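You operate a simulated robot arm through the tools that you are given. There is no shell and no other tool. Be economical: measure what you need, move in short steps, check, and stop when the job is done.

The job below is to be done with a simulated robot arm. You get a single attempt, and the scene is never put back.

TASK
Put the flour packet marked "RYE" from the top of the middle bench on the shelf under the short bench and the flour packet labelled "wheat" on the top of the short bench. Take the white parcel and put it on the top of the middle bench. Put the small sack marked "oats" from the top of the wide bench on the top of the long bench and the small sack that says "spelt" on the shelf under the long bench. Put the grease tin that says "gear" from the top of the wide bench on the shelf under the wide bench and the grease tin that says "chain" on top of the small grey pulley. Fetch the ringed sack labelled "peas" from the top of the wide bench and stand it on top of the small white pulley. Put the brown cog that says "C" from the middle of the control bench on the shelf under the control bench and the brown cog that says "B" on the ledge before the bolter chest. Fetch the grey block and set it on the strip behind the hoppers. Fetch the green tin from the middle of the control bench and set it on the shelf under the control bench. The order is free. Set down upright: ringed sack.

The check looks at the end state, three seconds after you hand in, the way a careful person would. Anything else that was tipped, shoved, dropped, spilled or broken makes it a failure.

THE ROBOT
A 7-joint arm with a two-finger parallel gripper on a trunk, on a base that drives. Base frame: it is fixed to the floor where the robot stands at the start and does not move with it; the origin is under the middle of the robot, x ahead of it, y to its left, z up. Lengths are in cm, angles in rad, forces in N, time in s.
With the tool pointing down near the work surface it reaches from about 10 to 38 cm from the robot's upright axis, wherever it stands. Its first joint turns from -2.496 to 2.496 rad. Places, roughly: brown cog [25, 750, 100]; flour packet [550, 0, 100]; grease tin [450, -100, 100]; green tin [25, 750, 75]; grey block (4x4x3 cm) [40, 780, 90]; ledge before the bolter chest (76x25 cm) [274, 752, 78]; ringed sack [375, -175, 100]; shelf under the control bench [60, 790, 30]; shelf under the long bench [140, -160, 20]; shelf under the short bench [710, 150, 20]; shelf under the wide bench [450, -100, 20]; small grey pulley (13x13x6 cm) [470, -90, 90]; small white pulley (13x13x6 cm) [410, -160, 90]; strip behind the hoppers (72x18 cm) [142, 658, 72]; top of the long bench [140, -160, 80]; top of the middle bench [610, 50, 80]; top of the short bench [710, 150, 80]; white parcel (13x10x6 cm) [630, 90, 20]. Payload 3 kg.
Tool frame: the origin (TCP) lies between the finger pads and is the grasp point; the fingertips stand 3 cm ahead of it; z points along the fingers, y is the line along which they close. The gripper opens to 11 cm. The fingers are 2 cm wide and 1 cm thick; the gripper's body (4.8 by 11.2 cm) begins 5.5 cm behind the TCP.
Orientation is that of the tool frame in the base frame, as a unit quaternion [w, x, y, z]. With the fingers straight down and closing along the base's y, the tool's x points along the base's -x, its y along +y and its z along -z.

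THE INTERFACE
- The arm moves only by the tool jog_arm. Its argument "steps" is one flat list of numbers, 7 for each row, row after row: the shift along the tool's x, y, z in cm, then the turn, a rotation vector about the tool's x, y, z in rad, then the opening, from 0 (shut) to 1 (fully open). In form: [dx, dy, dz, wx, wy, wz, gripper, dx, dy, dz, wx, wy, wz, gripper, ...]. A call has 1 to 10 rows; each row is the pose to reach, as a shift and turn from the pose commanded when the call began, along the tool's axes at that moment. Rows are played at 5 a second. More than 5 cm and 0.15 rad between two rows, or a gripper value outside its range, and nothing of the call is played. A pose out of reach is approached as far as the arm can. The call stops where the force on the tool passes 40 N (or 10 N more than at its start, if that is more) or the arm is blocked; 0.2 s more then pass. Each finger travels about 10.8 cm/s and halts on what it meets, pressing with about 35 N; the grip force reading is that of the motor and also rises with nothing between the fingers. The clock runs only during rows and for 0.2 s after the last one: add rows that repeat a pose to give the fingers time. It gives the time, the measured TCP pose, the force on the tool (base axes), the opening and the grip force at its end, in the units of the frame above (readings bear some noise), with the torque about the TCP (base axes, N m) and any sound that the robot's microphone picked up.
- Cameras (640 x 400 px; columns grow to the right, rows downward): "scene" is now at [16.32, -4.28, 162.07]; the picture's right is [-0.51, -0.86, 0.00], its down [-0.52, 0.31, -0.79] and it looks along [0.68, -0.40, -0.61] (base axes); focal length 286 px, centre (320, 200). "wrist" rides on the gripper at [7.2, 1.7, -10.3] in the tool frame; the picture's right is [-0.23, 0.97, 0.00], its down [-0.76, -0.18, -0.62] and it looks along [-0.61, -0.14, 0.78] (tool axes); focal length 222 px, centre (320, 200). There is no depth. A picture from a camera that has moved, and an enlarged one, comes with that camera's place and axes in the base frame and with its lens. The place of the scene camera against the robot may be out by one fixed shift of up to 1.8 cm in any direction.
- get_image(camera): a new picture of that camera. No time passes.
- move_column(by): slides the trunk up (or, below 0, down) by that many cm; the arm and the scene camera ride with it, the base frame stays. It gives what a move gives, with no picture.
- steer(legs): drives the robot by 1 to 6 legs, each [ahead, left, turn to the left] in cm, cm and rad, along the robot's own axes; the way and the turn of a leg run together, so that a leg with both is an arc; at most 150 cm and 3.142 rad a leg. The arm and the cameras ride along, it lands a little off, and it stops where it bumps. It gives what a move gives.
- turn_head(pan, tilt): turns the head with the scene camera to pan (to the left, within 1.501 rad either way) and tilt (down, from -0.506 to 1.204), counted from straight ahead of the robot. It gives what a move gives.
- close_up(camera, box): a new picture of the part [left, top, right, bottom] of that camera's present view, enlarged. No time passes.
- job_done(): hands the job in; it is judged then, once.

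Work in short steps. Places have to be worked out from the pictures, the camera data and where the tool is seen: move nearer, look again, correct. Check each grasp and each placing, and mend what went wrong. You have 567 turns and 360 pictures in all, those below and enlarged ones among them. Open the gripper and draw the arm clear of the work before you hand the job in, unless the task says otherwise; then end with one line.

The tools are called after "Request:" as a command line: name --argument value ..., lists and objects as JSON in quotes. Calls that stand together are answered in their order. jog_arm: Moves the arm, as the interface text tells. Its arguments: {"type":"object","properties":{"steps":{"type":"array"}},"required":["steps"]} The other tools are called the same way: move_column (by) slides the trunk up or down; steer (legs) drives the base; turn_head (pan, tilt) turns the head that bears the scene camera; get_image (camera) takes a picture; close_up (camera, box) takes an enlarged picture of a part of a camera's view; job_done () hands the job in.

At the start:

```text
time: 0.0
ee_pos: [71.76, -24.98, 118.08]
ee_rot: [-0.001, 0.0, 1.0, 0.0]
ft_force: [0.6, 0.0, -0.2]
torque: [0.02, 0.0, -0.05]
gripper_width: 10.97
grip_force: 0.0
trunk travel left (down, up): [-72.2, 16.8]
robot x, y, heading: [0.22, 0.03, -0.001]
head pan, tilt: [-0.534, 0.653]
```

scene: 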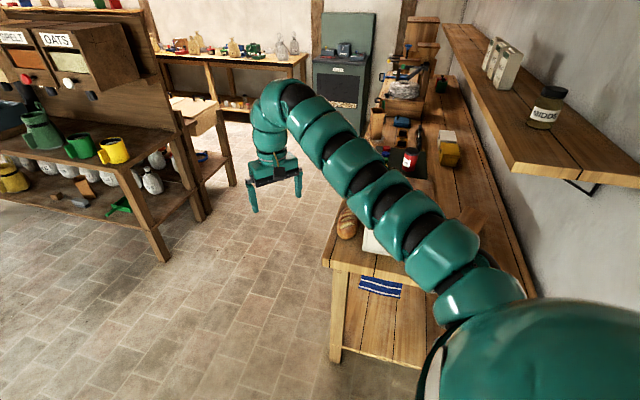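
wrist: 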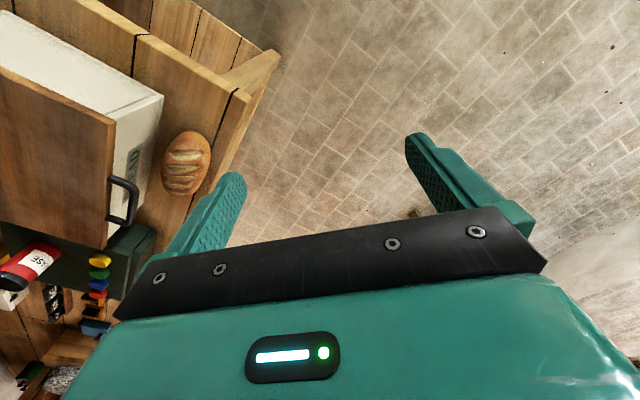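

I start by looking around from the start pose, to learn the room's layout.

Request:
turn_head --pan 0 --tilt 0.3

Request:
get_image --camera "scene"

Request:
turn_head --pan 1.2 --tilt 0.3

Request:
get_image --camera "scene"

Request:
turn_head --pan -1.2 --tilt 0.5

Request:
get_image --camera "scene"

```text
time: 1.0
ee_pos: [71.85, -24.89, 118.1]
ee_rot: [0.0, 0.0, 1.0, 0.001]
ft_force: [0.2, -0.2, -0.4]
torque: [-0.01, -0.02, 0.0]
gripper_width: 11.01
grip_force: 0.0
trunk travel left (down, up): [-72.2, 16.8]
robot x, y, heading: [0.05, -0.07, 0.0]
head pan, tilt: [0.0, 0.3]
```

```text
357 pictures are left
camera scene: at [18.2, 0.12, 165.27], right [0.0, -1.0, 0.0], down [-0.3, 0.0, -0.96], along [0.96, 0.0, -0.3], focal length 286 px, centre (320, 200)
```

scene: 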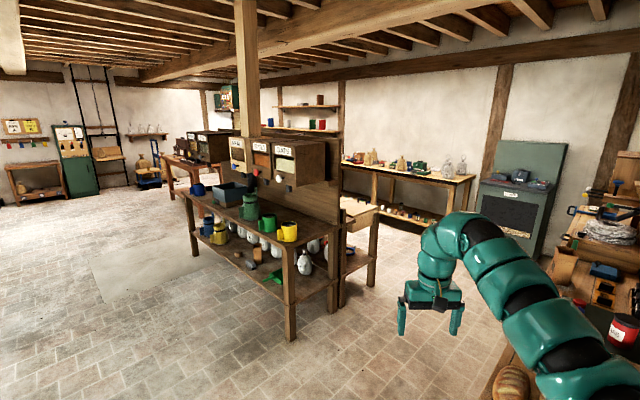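

```text
time: 2.4
ee_pos: [71.8, -24.97, 118.12]
ee_rot: [0.0, 0.0, 1.0, 0.0]
ft_force: [-0.6, 1.1, -0.5]
torque: [-0.01, 0.02, 0.0]
gripper_width: 11.0
grip_force: 0.0
trunk travel left (down, up): [-72.2, 16.8]
robot x, y, heading: [-0.12, -0.21, 0.0]
head pan, tilt: [1.201, 0.3]
```

```text
356 pictures are left
camera scene: at [12.25, 8.83, 165.28], right [0.93, -0.36, 0.0], down [-0.11, -0.28, -0.96], along [0.35, 0.89, -0.3], focal length 286 px, centre (320, 200)
```

scene: 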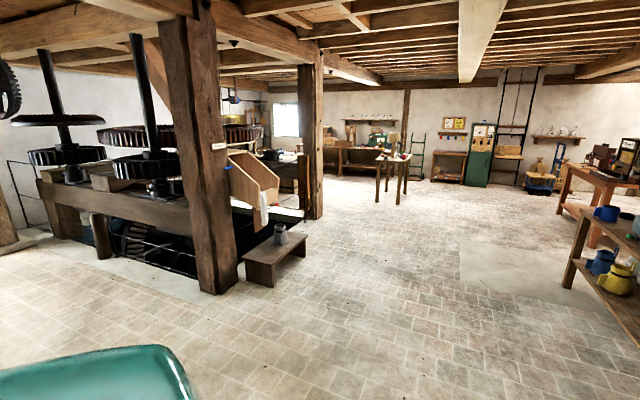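

```text
time: 4.6
ee_pos: [71.91, -24.88, 117.98]
ee_rot: [0.0, 0.0, 1.0, 0.0]
ft_force: [-0.5, -0.1, -0.1]
torque: [-0.02, -0.02, 0.03]
gripper_width: 11.04
grip_force: 0.0
trunk travel left (down, up): [-72.2, 16.8]
robot x, y, heading: [-0.09, -0.14, -0.005]
head pan, tilt: [-1.201, 0.499]
```

```text
355 pictures are left
camera scene: at [12.16, -8.35, 163.43], right [-0.93, -0.36, 0.0], down [-0.17, 0.45, -0.88], along [0.32, -0.82, -0.48], focal length 286 px, centre (320, 200)
```

scene: 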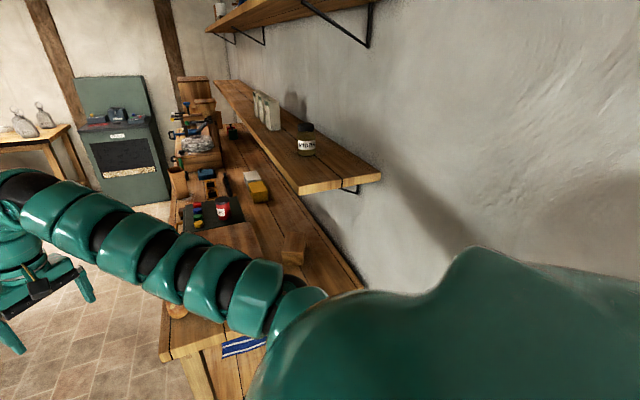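

The benches stand on a diagonal. I look down at the robot itself to learn its body and shoulder.

Request:
turn_head --pan -0.3 --tilt 1.2

Request:
get_image --camera "scene"

Request:
turn_head --pan -1.5 --tilt 1.2

Request:
get_image --camera "scene"

```text
time: 5.8
ee_pos: [71.84, -24.93, 118.08]
ee_rot: [0.0, 0.0, 1.0, 0.0]
ft_force: [0.6, 0.2, 0.6]
torque: [-0.01, -0.02, 0.03]
gripper_width: 11.02
grip_force: 0.1
trunk travel left (down, up): [-72.2, 16.8]
robot x, y, heading: [0.01, -0.25, -0.0]
head pan, tilt: [-0.3, 1.201]
```

```text
354 pictures are left
camera scene: at [14.21, -1.53, 158.07], right [-0.3, -0.95, 0.0], down [-0.89, 0.28, -0.36], along [0.35, -0.11, -0.93], focal length 286 px, centre (320, 200)
```

scene: 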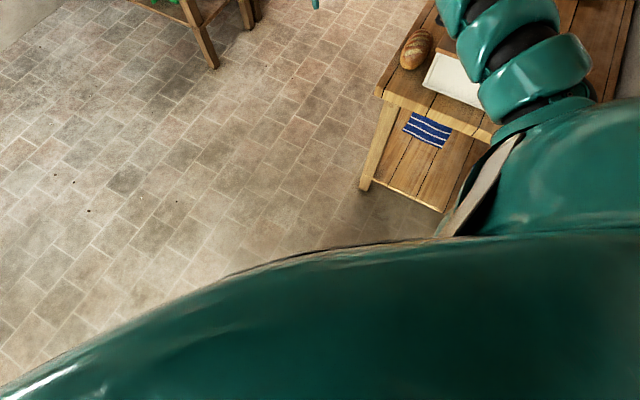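

```text
time: 7.2
ee_pos: [71.85, -24.88, 118.1]
ee_rot: [0.0, 0.0, 1.0, -0.001]
ft_force: [-0.2, -0.1, 0.4]
torque: [0.03, 0.02, 0.02]
gripper_width: 11.0
grip_force: 0.1
trunk travel left (down, up): [-72.2, 16.8]
robot x, y, heading: [0.06, -0.16, 0.001]
head pan, tilt: [-1.499, 1.201]
```

```text
353 pictures are left
camera scene: at [9.27, -5.45, 158.07], right [-1.0, -0.07, 0.0], down [-0.07, 0.93, -0.36], along [0.03, -0.36, -0.93], focal length 286 px, centre (320, 200)
```

scene: 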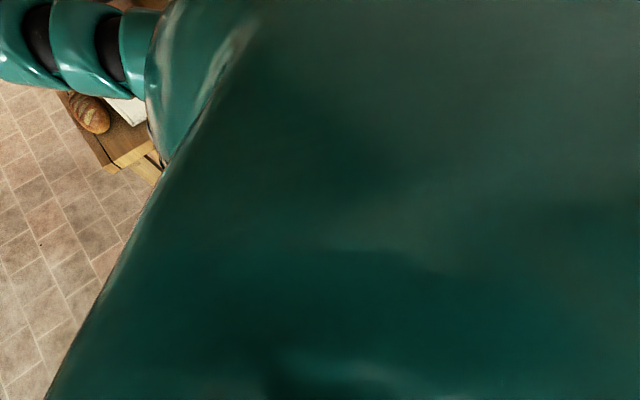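

I fold the arm in toward the body before driving.

Request:
jog_arm --steps '[5, 0, 0, 0, 0, 0, 1, 10, 0, 0, 0, 0, 0, 1, 15, 0, 0, 0, 0, 0, 1, 20, 0, 0, 0, 0, 0, 1, 25, 0, 0, 0, 0, 0, 1, 30, 0, 0, 0, 0, 0, 1]'

Request:
turn_head --pan -0.7 --tilt 0.9

Request:
get_image --camera "scene"

```text
time: 8.6
ee_pos: [68.23, -25.15, 117.21]
ee_rot: [0.0, 0.0, 1.0, 0.0]
ft_force: [-1.0, -0.5, 1.1]
torque: [0.01, -0.03, -0.01]
gripper_width: 11.01
grip_force: 0.0
out of reach, approached as far as the arm can: row 1, 2, 3, 4, 5, 6
trunk travel left (down, up): [-72.2, 16.8]
robot x, y, heading: [-0.26, -0.24, 0.002]
head pan, tilt: [-1.499, 1.201]
```

```text
time: 9.7
ee_pos: [68.26, -25.11, 117.42]
ee_rot: [0.001, 0.0, 1.0, 0.0]
ft_force: [0.3, -0.2, 0.8]
torque: [0.01, -0.02, 0.01]
gripper_width: 10.98
grip_force: 0.0
trunk travel left (down, up): [-72.2, 16.8]
robot x, y, heading: [0.22, -0.19, -0.0]
head pan, tilt: [-0.7, 0.901]
```

```text
352 pictures are left
camera scene: at [14.63, -4.74, 160.04], right [-0.64, -0.76, 0.0], down [-0.6, 0.51, -0.62], along [0.47, -0.4, -0.78], focal length 286 px, centre (320, 200)
```

scene: 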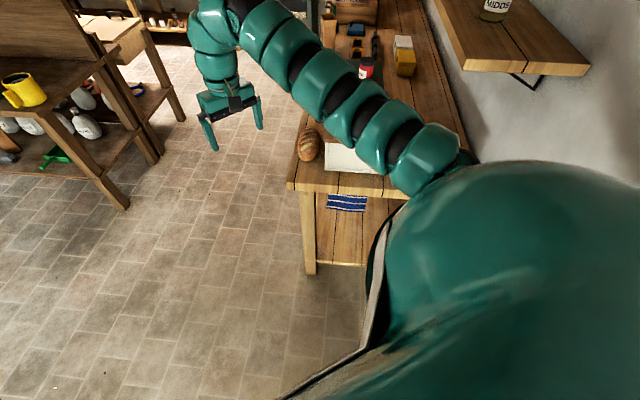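

The arm is near-straight here and cannot pull in at this height; I try going down and inward together.

Request:
jog_arm --steps '[0, 0, 4, 0, 0, 0, 1, 1, 0, 8, 0, 0, 0, 1, 4, 0, 11, 0, 0, 0, 1, 7, 0, 14, 0, 0, 0, 1, 10, 0, 17, 0, 0, 0, 1, 13, 0, 20, 0, 0, 0, 1]'

```text
time: 11.1
ee_pos: [69.97, -28.63, 111.32]
ee_rot: [0.007, 0.002, 1.0, 0.005]
ft_force: [0.5, -0.1, 0.3]
torque: [0.04, 0.0, 0.0]
gripper_width: 11.04
grip_force: 0.0
out of reach, approached as far as the arm can: row 1, 2, 3, 4, 5, 6
trunk travel left (down, up): [-72.2, 16.8]
robot x, y, heading: [-0.12, 0.01, -0.001]
head pan, tilt: [-0.7, 0.901]
```

I look at the arm's shape to understand what limits it.

Request:
turn_head --pan -0.7 --tilt 0.6

Request:
get_image --camera "scene"

Request:
get_image --camera "wrist"

```text
time: 11.9
ee_pos: [69.87, -28.43, 111.6]
ee_rot: [0.008, 0.002, 1.0, 0.005]
ft_force: [-0.7, 0.5, 0.4]
torque: [-0.02, -0.01, 0.02]
gripper_width: 11.03
grip_force: 0.1
trunk travel left (down, up): [-72.2, 16.8]
robot x, y, heading: [-0.16, -0.52, 0.003]
head pan, tilt: [-0.7, 0.6]
```

```text
351 pictures are left
camera scene: at [15.67, -5.61, 162.51], right [-0.64, -0.76, 0.0], down [-0.43, 0.36, -0.82], along [0.63, -0.53, -0.57], focal length 286 px, centre (320, 200)
```

scene: 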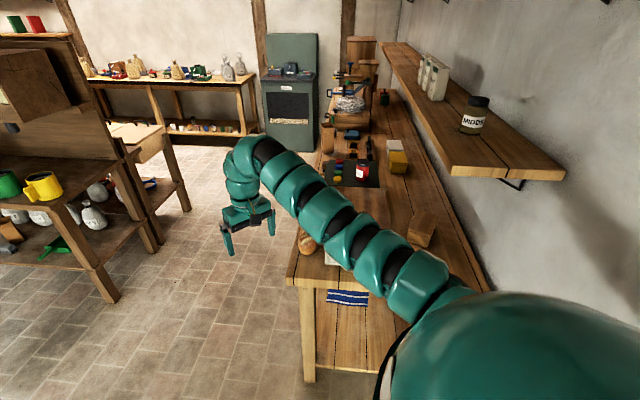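

```text
350 pictures are left
camera wrist: at [62.49, -26.76, 121.66], right [0.23, 0.97, 0.01], down [0.75, -0.19, 0.63], along [0.62, -0.14, -0.77], focal length 222 px, centre (320, 200)
```

wrist: 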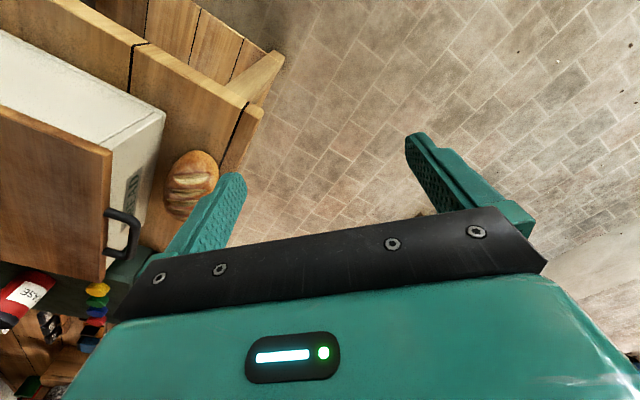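

I test how the commanded pose is kept, with a null row, then a pure sideways probe.

Request:
jog_arm --steps '[0, 0, 0, 0, 0, 0, 1]'

Request:
jog_arm --steps '[-4, 0, -3, 0, 0, 0, 1, -4, 0, -3, 0, 0, 0, 1]'

```text
time: 12.3
ee_pos: [69.79, -28.33, 111.49]
ee_rot: [0.008, 0.002, 1.0, 0.006]
ft_force: [0.2, 0.0, 0.5]
torque: [0.02, 0.0, 0.01]
gripper_width: 10.98
grip_force: 0.0
trunk travel left (down, up): [-72.2, 16.8]
robot x, y, heading: [0.1, -0.06, -0.003]
head pan, tilt: [-0.7, 0.6]
```

```text
time: 12.9
ee_pos: [73.73, -28.55, 114.57]
ee_rot: [0.001, 0.0, 1.0, 0.0]
ft_force: [-0.5, 0.3, -0.1]
torque: [0.03, -0.01, -0.01]
gripper_width: 10.99
grip_force: 0.0
trunk travel left (down, up): [-72.2, 16.8]
robot x, y, heading: [-0.3, 0.1, 0.002]
head pan, tilt: [-0.7, 0.6]
```

Commands re-anchor on the measured pose. I probe where the arm can go: out and down.

Request:
jog_arm --steps '[-3, 0, 3, 0, 0, 0, 1, -6, 0, 6, 0, 0, 0, 1, -9, 0, 9, 0, 0, 0, 1, -12, 0, 12, 0, 0, 0, 1]'

Request:
jog_arm --steps '[0, 4, 0, 0, 0, 0, 1, 0, 8, 0, 0, 0, 0, 1, 0, 12, 0, 0, 0, 0, 1]'

```text
time: 13.9
ee_pos: [79.91, -27.9, 103.43]
ee_rot: [0.0, 0.0, 1.0, 0.0]
ft_force: [-0.4, -0.5, 0.6]
torque: [0.02, -0.01, 0.0]
gripper_width: 11.0
grip_force: 0.1
out of reach, approached as far as the arm can: row 3, 4
trunk travel left (down, up): [-72.2, 16.8]
robot x, y, heading: [0.1, -0.33, -0.0]
head pan, tilt: [-0.7, 0.6]
```

```text
time: 14.7
ee_pos: [79.64, -15.68, 103.65]
ee_rot: [0.0, 0.0, 1.0, -0.001]
ft_force: [0.0, 0.5, 0.4]
torque: [0.02, -0.01, -0.02]
gripper_width: 11.02
grip_force: 0.1
trunk travel left (down, up): [-72.2, 16.8]
robot x, y, heading: [0.36, -0.18, 0.003]
head pan, tilt: [-0.7, 0.6]
```

Sideways works. Now inward at this height, to find the inner limit.

Request:
jog_arm --steps '[4, 0, 0, 0, 0, 0, 1, 8, 0, 0, 0, 0, 0, 1, 12, 0, 0, 0, 0, 0, 1, 16, 0, 0, 0, 0, 0, 1, 20, 0, 0, 0, 0, 0, 1, 24, 0, 0, 0, 0, 0, 1]'

Request:
get_image --camera "scene"

```text
time: 16.1
ee_pos: [71.77, -15.9, 103.58]
ee_rot: [0.0, -0.001, 1.0, 0.0]
ft_force: [0.5, 0.4, -0.1]
torque: [-0.01, -0.02, 0.02]
gripper_width: 11.01
grip_force: 0.0
out of reach, approached as far as the arm can: row 3, 4, 5, 6
trunk travel left (down, up): [-72.2, 16.8]
robot x, y, heading: [-0.04, -0.09, -0.004]
head pan, tilt: [-0.7, 0.6]
```

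```text
349 pictures are left
camera scene: at [15.6, -5.58, 162.53], right [-0.64, -0.76, 0.0], down [-0.43, 0.36, -0.83], along [0.63, -0.53, -0.56], focal length 286 px, centre (320, 200)
```

scene: 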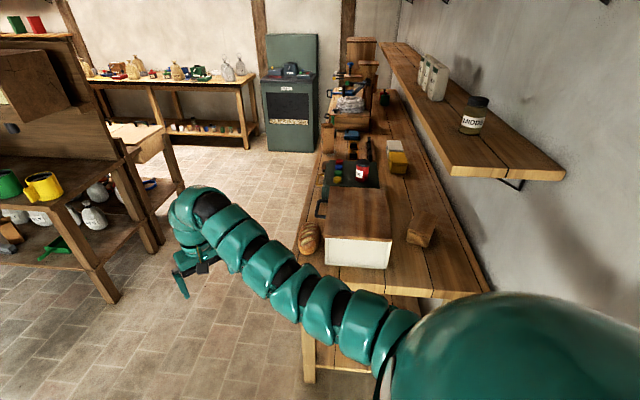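

The arm is a long curling chain that likes to work 70–80 cm ahead. I raise the trunk, then drive to the aisle (leftwards-forward), and turn to face the wide bench wall.

Request:
move_column --by 14

Request:
steer --legs '[[60, 60, 0], [0, 0, -0.785]]'

Request:
turn_head --pan 0 --tilt 0.4

Request:
get_image --camera "scene"

```text
time: 17.8
ee_pos: [71.69, -15.74, 117.49]
ee_rot: [0.0, 0.001, 1.0, 0.0]
ft_force: [-0.3, 0.0, -0.8]
torque: [-0.02, -0.04, -0.02]
gripper_width: 11.0
grip_force: 0.1
trunk travel left (down, up): [-86.2, 2.8]
robot x, y, heading: [-0.39, 0.13, -0.002]
head pan, tilt: [-0.7, 0.6]
```

```text
time: 24.3
ee_pos: [99.73, -1.82, 117.62]
ee_rot: [0.0, 0.379, 0.925, 0.0]
ft_force: [-0.2, 0.5, -0.7]
torque: [0.02, -0.01, 0.0]
gripper_width: 10.97
grip_force: 0.0
trunk travel left (down, up): [-86.2, 2.8]
robot x, y, heading: [59.32, 59.68, -0.781]
head pan, tilt: [-0.7, 0.6]
```

```text
time: 25.4
ee_pos: [99.71, -1.74, 117.55]
ee_rot: [0.0, 0.379, 0.925, -0.001]
ft_force: [0.5, 0.4, 0.9]
torque: [0.02, 0.01, 0.0]
gripper_width: 11.03
grip_force: 0.1
trunk travel left (down, up): [-86.2, 2.8]
robot x, y, heading: [59.68, 59.47, -0.775]
head pan, tilt: [0.0, 0.4]
```

```text
348 pictures are left
camera scene: at [72.7, 47.8, 178.35], right [-0.7, -0.71, 0.0], down [-0.28, 0.27, -0.92], along [0.66, -0.65, -0.39], focal length 286 px, centre (320, 200)
```

scene: 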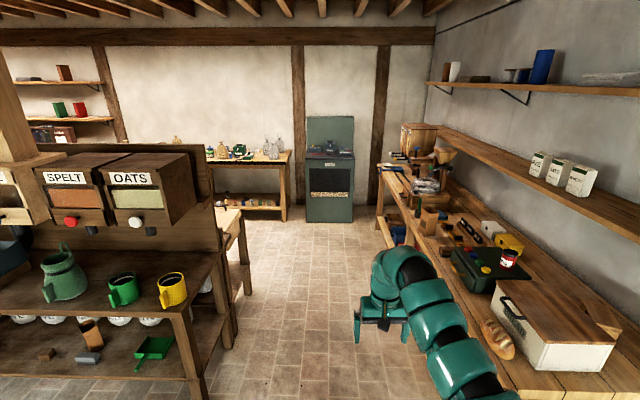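

The aisle is clear straight ahead. I drive 250 cm forward.

Request:
steer --legs '[[140, 0, 0], [110, 0, 0]]'

Request:
turn_head --pan 0.7 --tilt 0.5

Request:
get_image --camera "scene"

Request:
turn_head --pan 1.4 --tilt 0.5

Request:
get_image --camera "scene"

```text
time: 37.6
ee_pos: [276.76, -177.71, 117.59]
ee_rot: [-0.001, 0.38, 0.925, 0.0]
ft_force: [0.0, -0.4, -0.4]
torque: [0.03, -0.03, 0.01]
gripper_width: 11.0
grip_force: 0.1
trunk travel left (down, up): [-86.2, 2.8]
robot x, y, heading: [236.65, -116.04, -0.777]
head pan, tilt: [0.0, 0.4]
```

```text
time: 38.6
ee_pos: [276.82, -177.71, 117.62]
ee_rot: [-0.001, 0.38, 0.925, 0.0]
ft_force: [0.8, -0.2, -0.6]
torque: [0.03, -0.01, 0.01]
gripper_width: 11.01
grip_force: 0.0
trunk travel left (down, up): [-86.2, 2.8]
robot x, y, heading: [237.19, -116.41, -0.784]
head pan, tilt: [0.7, 0.499]
```

```text
347 pictures are left
camera scene: at [252.34, -122.39, 177.44], right [-0.08, -1.0, 0.0], down [-0.48, 0.04, -0.88], along [0.88, -0.07, -0.48], focal length 286 px, centre (320, 200)
```

scene: 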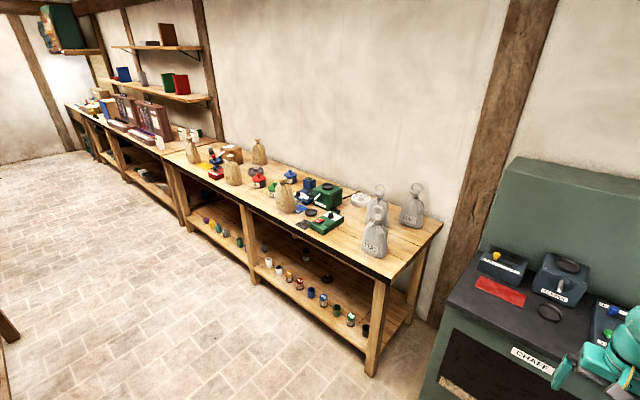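

```text
time: 39.7
ee_pos: [276.74, -177.69, 117.63]
ee_rot: [0.0, 0.38, 0.925, -0.001]
ft_force: [-0.3, 0.2, -0.2]
torque: [0.01, 0.03, -0.01]
gripper_width: 11.01
grip_force: 0.0
trunk travel left (down, up): [-86.2, 2.8]
robot x, y, heading: [237.05, -116.26, -0.778]
head pan, tilt: [1.4, 0.499]
```

```text
346 pictures are left
camera scene: at [250.66, -116.38, 177.44], right [0.58, -0.81, 0.0], down [-0.39, -0.28, -0.88], along [0.71, 0.51, -0.48], focal length 286 px, centre (320, 200)
```

scene: 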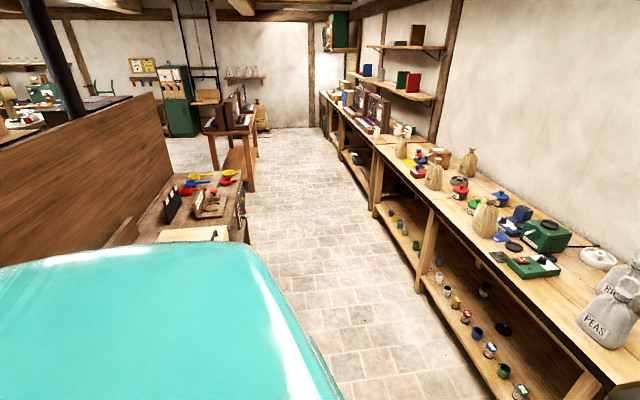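

The wide bench stands with its front at about n=366 (diagonal frame), sacks at its near end. I strafe left and edge forward to face the PEAS end.

Request:
steer --legs '[[10, 72, 0], [25, 10, 0]]'

Request:
turn_head --pan 0 --tilt 0.7

Request:
get_image --camera "scene"

```text
time: 45.2
ee_pos: [360.09, -142.7, 117.63]
ee_rot: [0.0, 0.376, 0.927, -0.001]
ft_force: [0.2, 0.1, 0.9]
torque: [0.01, 0.02, 0.01]
gripper_width: 11.0
grip_force: 0.0
trunk travel left (down, up): [-86.2, 2.8]
robot x, y, heading: [320.11, -80.87, -0.776]
head pan, tilt: [1.4, 0.499]
```

```text
time: 46.7
ee_pos: [360.14, -142.61, 117.54]
ee_rot: [0.0, 0.378, 0.926, -0.001]
ft_force: [-0.6, 0.0, 0.4]
torque: [0.0, -0.04, -0.01]
gripper_width: 10.97
grip_force: 0.0
trunk travel left (down, up): [-86.2, 2.8]
robot x, y, heading: [319.79, -80.6, -0.775]
head pan, tilt: [0.0, 0.7]
```

```text
345 pictures are left
camera scene: at [332.31, -92.66, 175.66], right [-0.7, -0.72, 0.0], down [-0.46, 0.45, -0.76], along [0.55, -0.53, -0.64], focal length 286 px, centre (320, 200)
```

scene: 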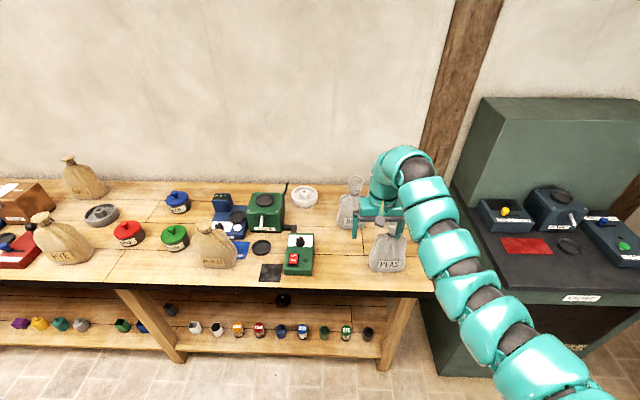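

Good view. I enlarge the bench left and right halves to read labels.

Request:
close_up --camera "scene" --box '[0, 140, 200, 290]'

Request:
close_up --camera "scene" --box '[190, 160, 420, 300]'

```text
2.67 times, centred on (100, 215) of scene
camera zoom: at [332.31, -92.66, 175.66], right [-0.7, -0.72, 0.0], down [-0.46, 0.45, -0.76], along [0.55, -0.53, -0.64], focal length 763 px, centre (907, 160)
```

zoom: 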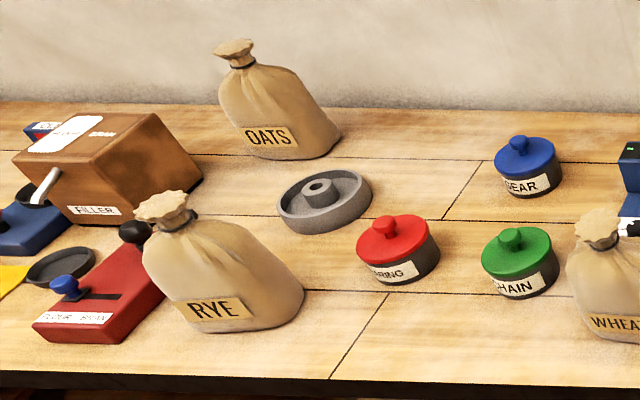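

```text
2.78 times, centred on (305, 230) of scene
camera zoom: at [332.31, -92.66, 175.66], right [-0.7, -0.72, 0.0], down [-0.46, 0.45, -0.76], along [0.55, -0.53, -0.64], focal length 797 px, centre (362, 116)
```

zoom: 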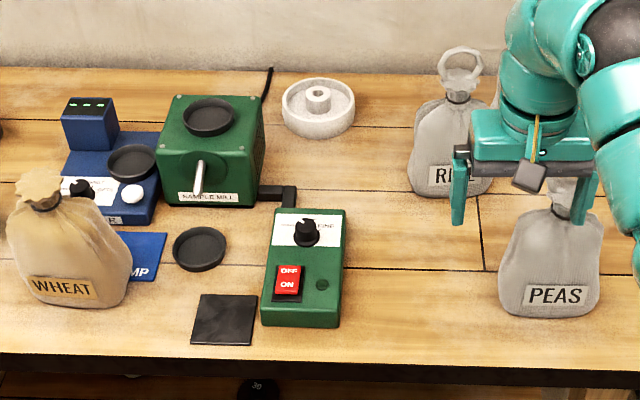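

I now know the labels: PEAS is in front at the right end; GEAR is the blue tin, CHAIN the green one, OATS the sack at the back. I shift right and ahead to bring the gripper above the PEAS ring.

Request:
steer --legs '[[16, -9, 0]]'

Request:
get_image --camera "wrist"

Request:
get_image --camera "scene"

```text
time: 48.3
ee_pos: [365.32, -160.34, 117.43]
ee_rot: [0.0, 0.376, 0.927, 0.0]
ft_force: [0.4, 0.8, 0.3]
torque: [0.01, -0.03, -0.02]
gripper_width: 11.01
grip_force: 0.0
trunk travel left (down, up): [-86.2, 2.8]
robot x, y, heading: [325.0, -98.8, -0.77]
head pan, tilt: [0.0, 0.7]
```

```text
342 pictures are left
camera wrist: at [361.37, -153.96, 127.76], right [0.84, 0.54, 0.0], down [0.42, -0.66, 0.62], along [0.34, -0.52, -0.78], focal length 222 px, centre (320, 200)
```

wrist: 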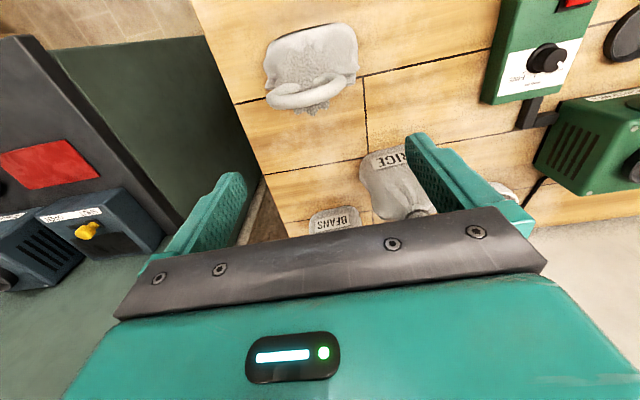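

```text
341 pictures are left
camera scene: at [337.56, -110.42, 175.65], right [-0.7, -0.72, 0.0], down [-0.46, 0.45, -0.76], along [0.55, -0.53, -0.64], focal length 286 px, centre (320, 200)
```

scene: 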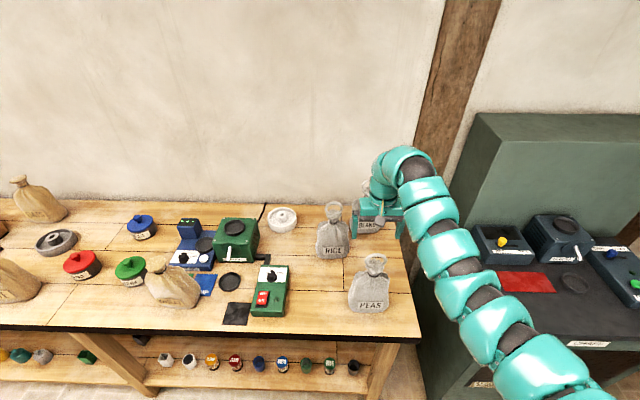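

The ring of PEAS sits almost under the gripper. I enlarge both views to fix it.

Request:
close_up --camera "wrist" --box '[230, 0, 390, 140]'

Request:
close_up --camera "scene" --box '[330, 180, 430, 330]'

```text
2.86 times, centred on (310, 70) of wrist
camera zoom: at [361.37, -153.96, 127.76], right [0.84, 0.54, 0.0], down [0.42, -0.66, 0.62], along [0.34, -0.52, -0.78], focal length 635 px, centre (349, 571)
```

zoom: 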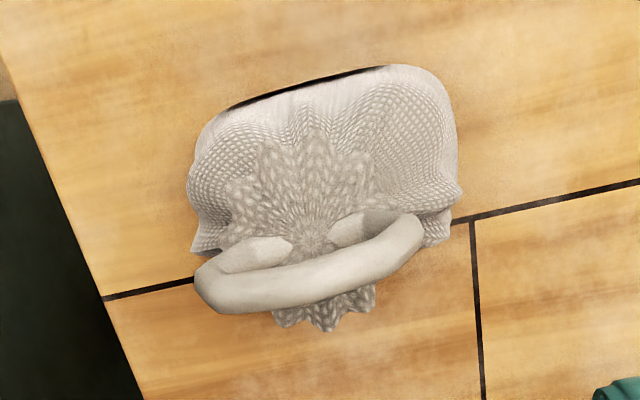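

```text
2.67 times, centred on (380, 255) of scene
camera zoom: at [337.56, -110.42, 175.65], right [-0.7, -0.72, 0.0], down [-0.46, 0.45, -0.76], along [0.55, -0.53, -0.64], focal length 763 px, centre (160, 53)
```

zoom: 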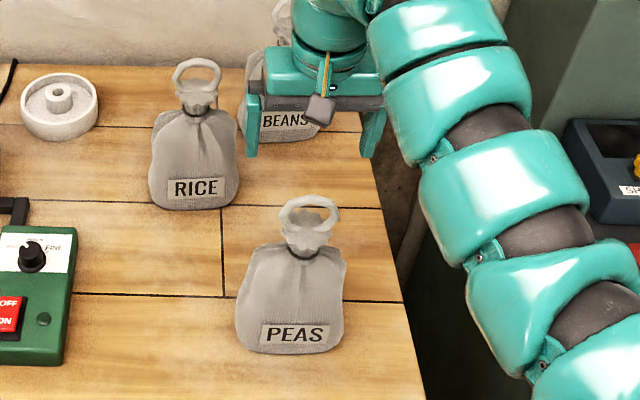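

Ring is roughly at z 105–109 and 2.5 cm nearer than the TCP. I back off 2.5 cm and lower 9 cm, then look.

Request:
steer --legs '[[-2.5, 0, 0]]'

Request:
move_column --by -7

Request:
close_up --camera "scene" --box '[330, 150, 450, 300]'

Request:
get_image --camera "wrist"

```text
time: 49.1
ee_pos: [363.54, -158.35, 117.71]
ee_rot: [0.001, 0.377, 0.926, -0.001]
ft_force: [-0.1, -0.3, 0.4]
torque: [0.02, 0.0, 0.03]
gripper_width: 11.0
grip_force: 0.1
trunk travel left (down, up): [-86.2, 2.8]
robot x, y, heading: [323.04, -97.24, -0.778]
head pan, tilt: [0.0, 0.7]
```

```text
time: 50.1
ee_pos: [363.41, -158.56, 110.52]
ee_rot: [0.001, 0.377, 0.926, -0.001]
ft_force: [0.0, 0.1, -0.4]
torque: [0.0, -0.02, 0.01]
gripper_width: 11.0
grip_force: 0.1
trunk travel left (down, up): [-79.2, 9.8]
robot x, y, heading: [323.06, -97.19, -0.769]
head pan, tilt: [0.0, 0.7]
```

```text
2.67 times, centred on (390, 225) of scene
camera zoom: at [335.72, -108.51, 168.67], right [-0.7, -0.72, 0.0], down [-0.46, 0.45, -0.76], along [0.55, -0.53, -0.64], focal length 763 px, centre (133, 133)
```

zoom: 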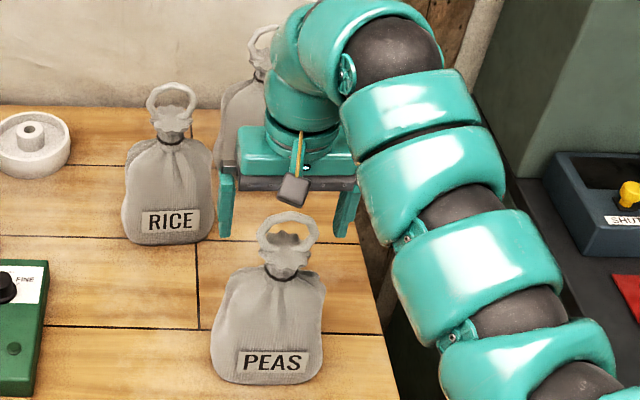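

```text
337 pictures are left
camera wrist: at [359.54, -152.1, 120.84], right [0.84, 0.54, 0.0], down [0.42, -0.66, 0.62], along [0.34, -0.53, -0.78], focal length 222 px, centre (320, 200)
```

wrist: 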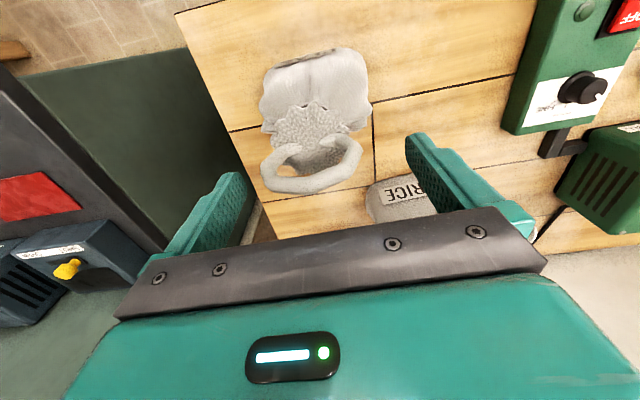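

The ring's top lies right between the fingertips. I lower another 5.5 cm and look before closing.

Request:
move_column --by -5.5

Request:
get_image --camera "wrist"

Request:
close_up --camera "scene" --box '[330, 150, 450, 300]'

```text
time: 50.9
ee_pos: [363.61, -158.71, 106.22]
ee_rot: [0.006, 0.377, 0.926, -0.003]
ft_force: [-3.0, 1.3, 13.7]
torque: [-0.03, -0.03, 0.02]
gripper_width: 10.99
grip_force: 0.0
trunk travel left (down, up): [-74.5, 14.5]
robot x, y, heading: [323.31, -97.23, -0.773]
head pan, tilt: [0.0, 0.7]
stopped: the force on the tool passed its limit at 49 N (the readings are from after the stop); the commanded pose is now the measured one
```

```text
336 pictures are left
camera wrist: at [359.56, -152.17, 116.37], right [0.84, 0.54, 0.0], down [0.42, -0.65, 0.63], along [0.34, -0.53, -0.77], focal length 222 px, centre (320, 200)
```

wrist: 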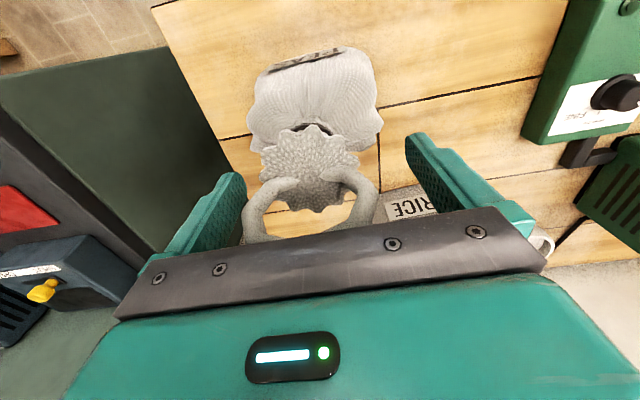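

```text
2.67 times, centred on (390, 225) of scene
camera zoom: at [335.68, -108.48, 163.85], right [-0.7, -0.72, 0.0], down [-0.46, 0.45, -0.77], along [0.55, -0.53, -0.64], focal length 763 px, centre (133, 133)
```

zoom: 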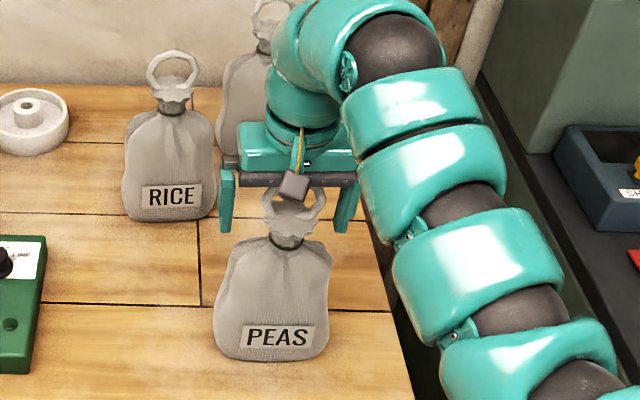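

The palm touched the ring's top (ring top ≈ 111.7). I rise 1.3 cm, and close the fingers on the ring.

Request:
move_column --by 1.3

Request:
jog_arm --steps '[0, 0, 0, 0, 0, 0, 0.6, 0, 0, 0, 0, 0, 0, 0.3, 0, 0, 0, 0, 0, 0, 0, 0, 0, 0, 0, 0, 0, 0, 0, 0, 0, 0, 0, 0, 0]'

Request:
get_image --camera "wrist"

```text
time: 51.5
ee_pos: [363.69, -158.64, 107.48]
ee_rot: [0.004, 0.377, 0.926, -0.002]
ft_force: [1.2, -0.1, -1.2]
torque: [0.0, -0.02, -0.02]
gripper_width: 11.0
grip_force: 0.1
trunk travel left (down, up): [-75.8, 13.2]
robot x, y, heading: [323.4, -96.94, -0.773]
head pan, tilt: [0.0, 0.7]
```

```text
time: 52.7
ee_pos: [363.68, -158.73, 107.47]
ee_rot: [0.005, 0.378, 0.926, -0.001]
ft_force: [-1.0, -5.6, 7.0]
torque: [-0.17, 0.2, 0.08]
gripper_width: 6.55
grip_force: 35.0
trunk travel left (down, up): [-75.8, 13.2]
robot x, y, heading: [322.9, -96.94, -0.768]
head pan, tilt: [0.0, 0.7]
```

```text
334 pictures are left
camera wrist: at [359.52, -152.24, 117.62], right [0.84, 0.54, 0.0], down [0.42, -0.65, 0.63], along [0.34, -0.53, -0.78], focal length 222 px, centre (320, 200)
```

wrist: 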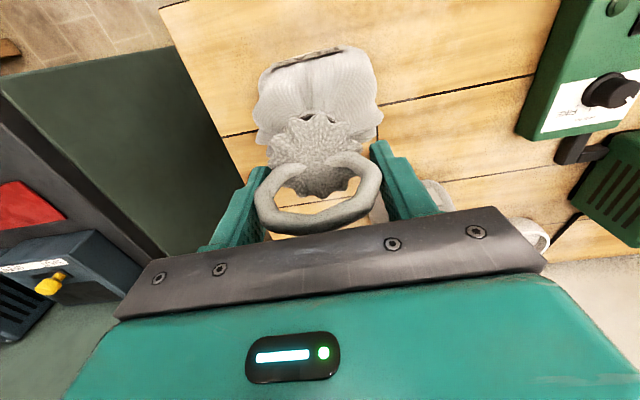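

Gripped on the ring (6.55 cm). I lift 10 cm and check that the sack hangs.

Request:
move_column --by 12

Request:
get_image --camera "scene"

```text
time: 54.2
ee_pos: [363.59, -158.7, 119.31]
ee_rot: [0.003, 0.376, 0.927, -0.001]
ft_force: [0.3, -0.6, -9.8]
torque: [-0.06, -0.1, 0.01]
gripper_width: 6.57
grip_force: 34.4
trunk travel left (down, up): [-87.8, 1.2]
robot x, y, heading: [323.0, -97.27, -0.772]
head pan, tilt: [0.0, 0.7]
```

```text
333 pictures are left
camera scene: at [335.81, -108.68, 177.16], right [-0.7, -0.72, 0.0], down [-0.46, 0.45, -0.76], along [0.55, -0.53, -0.64], focal length 286 px, centre (320, 200)
```

scene: 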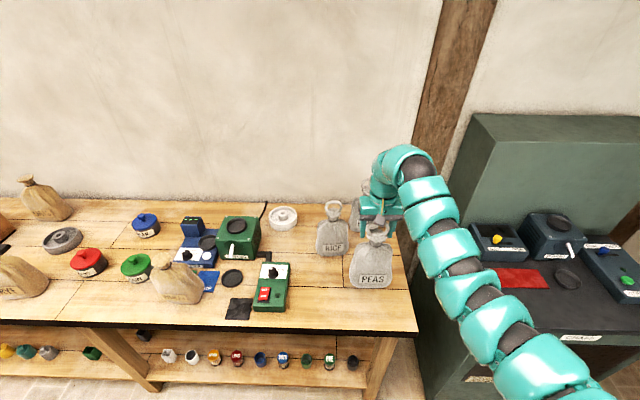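

Sack hangs well (about 1 kg). I raise it a further 10 cm with the arm to clear the switch box and mill, while staying put.

Request:
jog_arm --steps '[0, 0, -4, 0, 0, 0, 0, 0, 0, -8, 0, 0, 0, 0, 0, 0, -11, 0, 0, 0, 0, 0, 0, -11, 0, 0, 0, 0]'

Request:
jog_arm --steps '[-3, 0, 0, 0, 0, 0, 0, -6, 0, 0, 0, 0, 0, 0, -9, 0, 0, 0, 0, 0, 0]'

```text
time: 55.2
ee_pos: [363.61, -158.61, 130.3]
ee_rot: [0.003, 0.377, 0.926, -0.001]
ft_force: [0.8, 0.1, -9.6]
torque: [-0.08, -0.1, 0.0]
gripper_width: 6.57
grip_force: 35.1
trunk travel left (down, up): [-87.8, 1.2]
robot x, y, heading: [322.96, -97.4, -0.773]
head pan, tilt: [0.0, 0.7]
```

```text
time: 56.0
ee_pos: [369.23, -164.31, 130.28]
ee_rot: [0.002, 0.379, 0.925, -0.002]
ft_force: [-0.2, -0.2, -9.5]
torque: [-0.08, -0.06, -0.03]
gripper_width: 6.55
grip_force: 34.8
out of reach, approached as far as the arm can: row 3
trunk travel left (down, up): [-87.8, 1.2]
robot x, y, heading: [323.31, -97.07, -0.773]
head pan, tilt: [0.0, 0.7]
```

Tool-down reach here is 72–80 cm ahead. I strafe left 34 cm to line up with the white pulley, then look.

Request:
steer --legs '[[0, 34, 0]]'

Request:
get_image --camera "scene"

Request:
get_image --camera "wrist"

```text
time: 58.2
ee_pos: [393.07, -139.91, 130.34]
ee_rot: [0.003, 0.377, 0.926, -0.002]
ft_force: [-0.1, -0.3, -10.0]
torque: [-0.05, -0.1, 0.0]
gripper_width: 6.55
grip_force: 34.4
trunk travel left (down, up): [-87.8, 1.2]
robot x, y, heading: [346.64, -72.85, -0.772]
head pan, tilt: [0.0, 0.7]
```

```text
332 pictures are left
camera scene: at [359.56, -84.31, 177.16], right [-0.7, -0.72, 0.0], down [-0.46, 0.45, -0.76], along [0.55, -0.53, -0.65], focal length 286 px, centre (320, 200)
```

scene: 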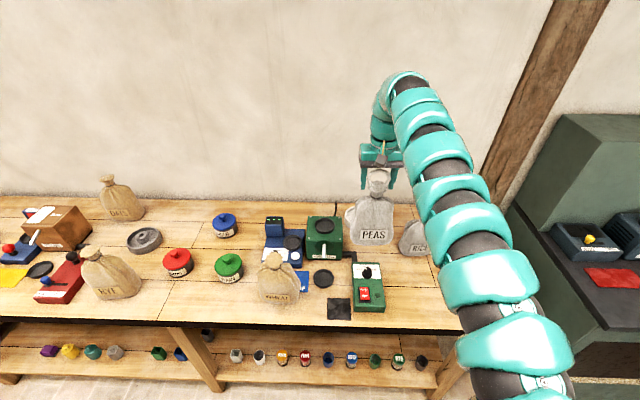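

```text
331 pictures are left
camera wrist: at [388.99, -133.44, 140.55], right [0.84, 0.54, 0.0], down [0.42, -0.66, 0.63], along [0.34, -0.53, -0.78], focal length 222 px, centre (320, 200)
```

wrist: 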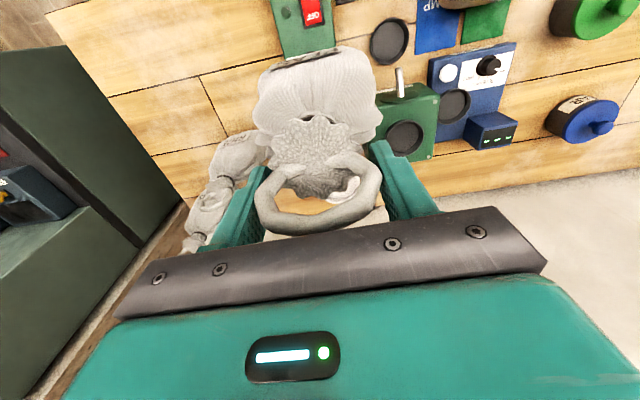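

Aligned. I drive ahead 20 cm, then check the remaining distance.

Request:
steer --legs '[[20, 0, 0]]'

Request:
steer --legs '[[11, 0, 0]]'

Request:
get_image --camera "scene"

Request:
get_image --camera "wrist"

```text
time: 59.9
ee_pos: [407.24, -153.93, 130.3]
ee_rot: [0.003, 0.377, 0.926, -0.002]
ft_force: [0.5, 0.0, -10.7]
torque: [-0.05, -0.12, 0.03]
gripper_width: 6.56
grip_force: 34.8
trunk travel left (down, up): [-87.8, 1.2]
robot x, y, heading: [361.23, -87.1, -0.774]
head pan, tilt: [0.0, 0.7]
```

```text
time: 61.0
ee_pos: [415.31, -161.61, 130.35]
ee_rot: [0.003, 0.376, 0.927, 0.0]
ft_force: [-0.3, 1.2, -8.7]
torque: [-0.06, -0.06, -0.03]
gripper_width: 6.57
grip_force: 35.0
trunk travel left (down, up): [-87.8, 1.2]
robot x, y, heading: [368.95, -94.39, -0.769]
head pan, tilt: [0.0, 0.7]
```

```text
330 pictures are left
camera scene: at [381.79, -106.02, 177.16], right [-0.7, -0.72, 0.0], down [-0.46, 0.45, -0.76], along [0.55, -0.53, -0.65], focal length 286 px, centre (320, 200)
```

scene: 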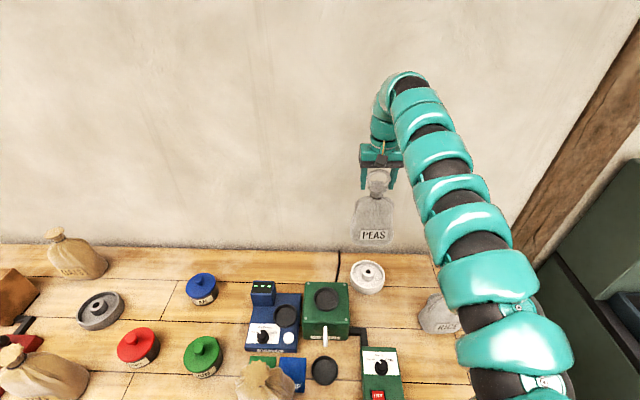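

```text
329 pictures are left
camera wrist: at [411.26, -155.09, 140.5], right [0.84, 0.54, 0.0], down [0.42, -0.66, 0.63], along [0.34, -0.53, -0.78], focal length 222 px, centre (320, 200)
```

wrist: 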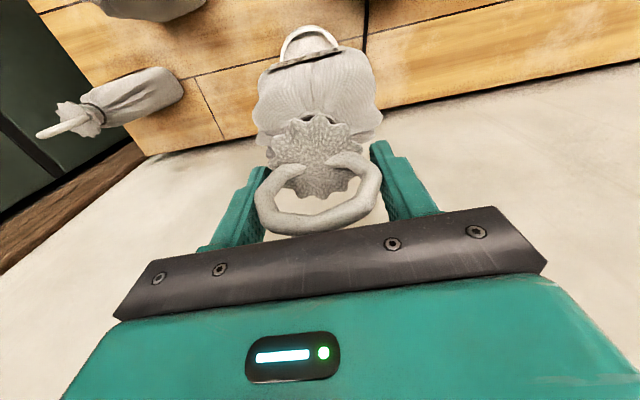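

Sack is centered over the pulley to within a centimetre. I lower it 14 cm and then creep.

Request:
move_column --by -14

Request:
close_up --camera "scene" --box '[300, 120, 460, 280]'

```text
time: 62.7
ee_pos: [415.23, -161.43, 116.35]
ee_rot: [0.003, 0.376, 0.927, -0.002]
ft_force: [0.4, 0.2, -10.2]
torque: [-0.01, -0.1, -0.04]
gripper_width: 6.56
grip_force: 35.1
trunk travel left (down, up): [-73.8, 15.2]
robot x, y, heading: [368.95, -94.69, -0.773]
head pan, tilt: [0.0, 0.7]
```

```text
2.50 times, centred on (380, 200) of scene
camera zoom: at [381.72, -105.95, 163.17], right [-0.7, -0.72, 0.0], down [-0.46, 0.45, -0.76], along [0.55, -0.53, -0.64], focal length 716 px, centre (170, 200)
```

zoom: 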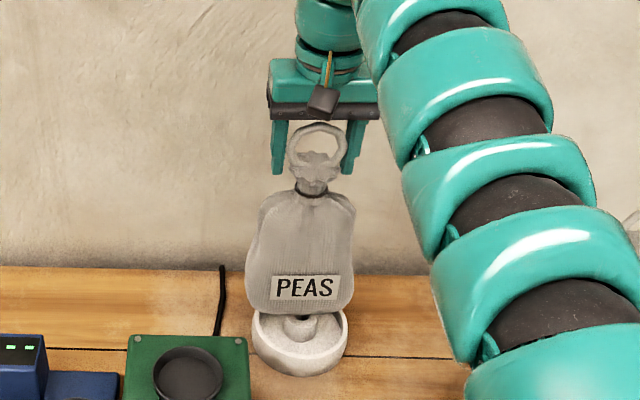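

Lined up. I lower slowly, watching for the weight to come off.

Request:
move_column --by -2

Request:
move_column --by -1

```text
time: 63.4
ee_pos: [415.25, -161.33, 114.34]
ee_rot: [0.003, 0.376, 0.926, -0.001]
ft_force: [0.2, -0.9, -9.7]
torque: [-0.05, -0.12, 0.0]
gripper_width: 6.55
grip_force: 34.5
trunk travel left (down, up): [-71.8, 17.2]
robot x, y, heading: [369.14, -94.42, -0.773]
head pan, tilt: [0.0, 0.7]
```

```text
time: 64.0
ee_pos: [415.34, -161.48, 113.35]
ee_rot: [0.003, 0.376, 0.927, -0.001]
ft_force: [0.3, 0.2, -8.6]
torque: [-0.04, -0.09, -0.01]
gripper_width: 6.58
grip_force: 34.5
trunk travel left (down, up): [-70.8, 18.2]
robot x, y, heading: [368.65, -93.97, -0.77]
head pan, tilt: [0.0, 0.7]
```

Still hanging. I go on by half-centimetres.

Request:
move_column --by -0.6

Request:
close_up --camera "scene" --box '[310, 120, 450, 280]'

```text
time: 64.5
ee_pos: [415.22, -161.53, 112.73]
ee_rot: [0.003, 0.376, 0.927, -0.001]
ft_force: [0.2, 0.7, -9.2]
torque: [-0.06, -0.13, 0.0]
gripper_width: 6.56
grip_force: 34.7
trunk travel left (down, up): [-70.2, 18.8]
robot x, y, heading: [369.06, -94.12, -0.771]
head pan, tilt: [0.0, 0.7]
```

```text
2.50 times, centred on (380, 200) of scene
camera zoom: at [381.72, -105.95, 159.56], right [-0.7, -0.72, 0.0], down [-0.46, 0.45, -0.76], along [0.55, -0.53, -0.64], focal length 716 px, centre (170, 200)
```

zoom: 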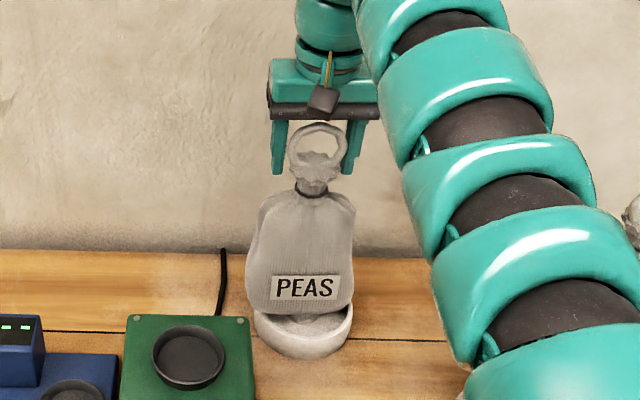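

By the picture there is still about 2 cm gap. I continue down.

Request:
move_column --by -1

Request:
move_column --by -0.7

Request:
move_column --by -0.5

```text
time: 65.2
ee_pos: [415.26, -161.48, 112.66]
ee_rot: [0.009, 0.377, 0.926, -0.004]
ft_force: [-0.7, 0.9, 15.6]
torque: [0.53, 0.05, 0.03]
gripper_width: 6.57
grip_force: 35.0
trunk travel left (down, up): [-69.2, 19.8]
robot x, y, heading: [368.99, -94.76, -0.773]
head pan, tilt: [0.0, 0.7]
stopped: the force on the tool passed its limit at 41 N (the readings are from after the stop); the commanded pose is now the measured one
```

```text
time: 65.7
ee_pos: [415.43, -161.57, 112.63]
ee_rot: [0.014, 0.376, 0.926, -0.006]
ft_force: [-1.3, 3.3, 20.1]
torque: [0.62, 0.34, -0.02]
gripper_width: 6.58
grip_force: 35.1
trunk travel left (down, up): [-68.8, 20.2]
robot x, y, heading: [369.13, -94.65, -0.774]
head pan, tilt: [0.0, 0.7]
stopped: the force on the tool passed its limit at 43 N (the readings are from after the stop); the commanded pose is now the measured one
```

```text
time: 66.1
ee_pos: [415.67, -161.66, 112.68]
ee_rot: [0.018, 0.377, 0.926, -0.008]
ft_force: [-1.9, 1.0, 17.6]
torque: [0.47, 0.26, 0.02]
gripper_width: 6.58
grip_force: 35.0
trunk travel left (down, up): [-68.4, 20.6]
robot x, y, heading: [368.99, -94.48, -0.777]
head pan, tilt: [0.0, 0.7]
stopped: the force on the tool passed its limit at 42 N (the readings are from after the stop); the commanded pose is now the measured one
```

It rests on the pulley (contact at TCP z≈112.7). I relieve the press by 0.8 cm and check before opening.

Request:
move_column --by 0.8

Request:
close_up --camera "scene" --box '[310, 120, 450, 280]'

Request:
get_image --camera "wrist"

```text
time: 66.7
ee_pos: [415.41, -161.72, 112.83]
ee_rot: [0.015, 0.377, 0.926, -0.006]
ft_force: [-0.2, 0.0, -9.2]
torque: [-0.07, -0.12, 0.01]
gripper_width: 6.56
grip_force: 35.4
trunk travel left (down, up): [-69.2, 19.8]
robot x, y, heading: [369.34, -94.26, -0.769]
head pan, tilt: [0.0, 0.7]
```

```text
2.50 times, centred on (380, 200) of scene
camera zoom: at [381.69, -105.92, 158.55], right [-0.7, -0.72, 0.0], down [-0.46, 0.45, -0.76], along [0.55, -0.53, -0.64], focal length 716 px, centre (170, 200)
```

zoom: 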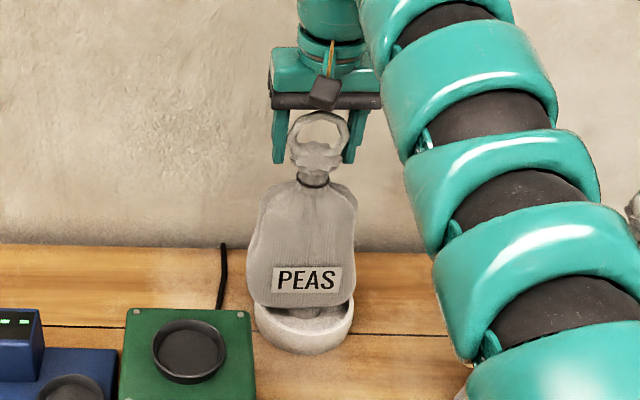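

```text
325 pictures are left
camera wrist: at [411.26, -155.18, 122.89], right [0.84, 0.54, 0.01], down [0.41, -0.64, 0.65], along [0.35, -0.54, -0.76], focal length 222 px, centre (320, 200)
```

wrist: 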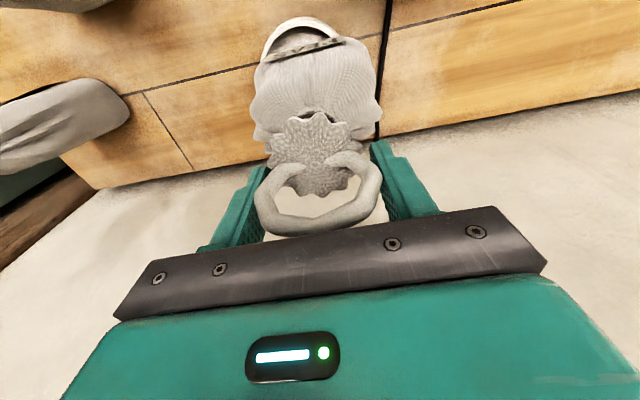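

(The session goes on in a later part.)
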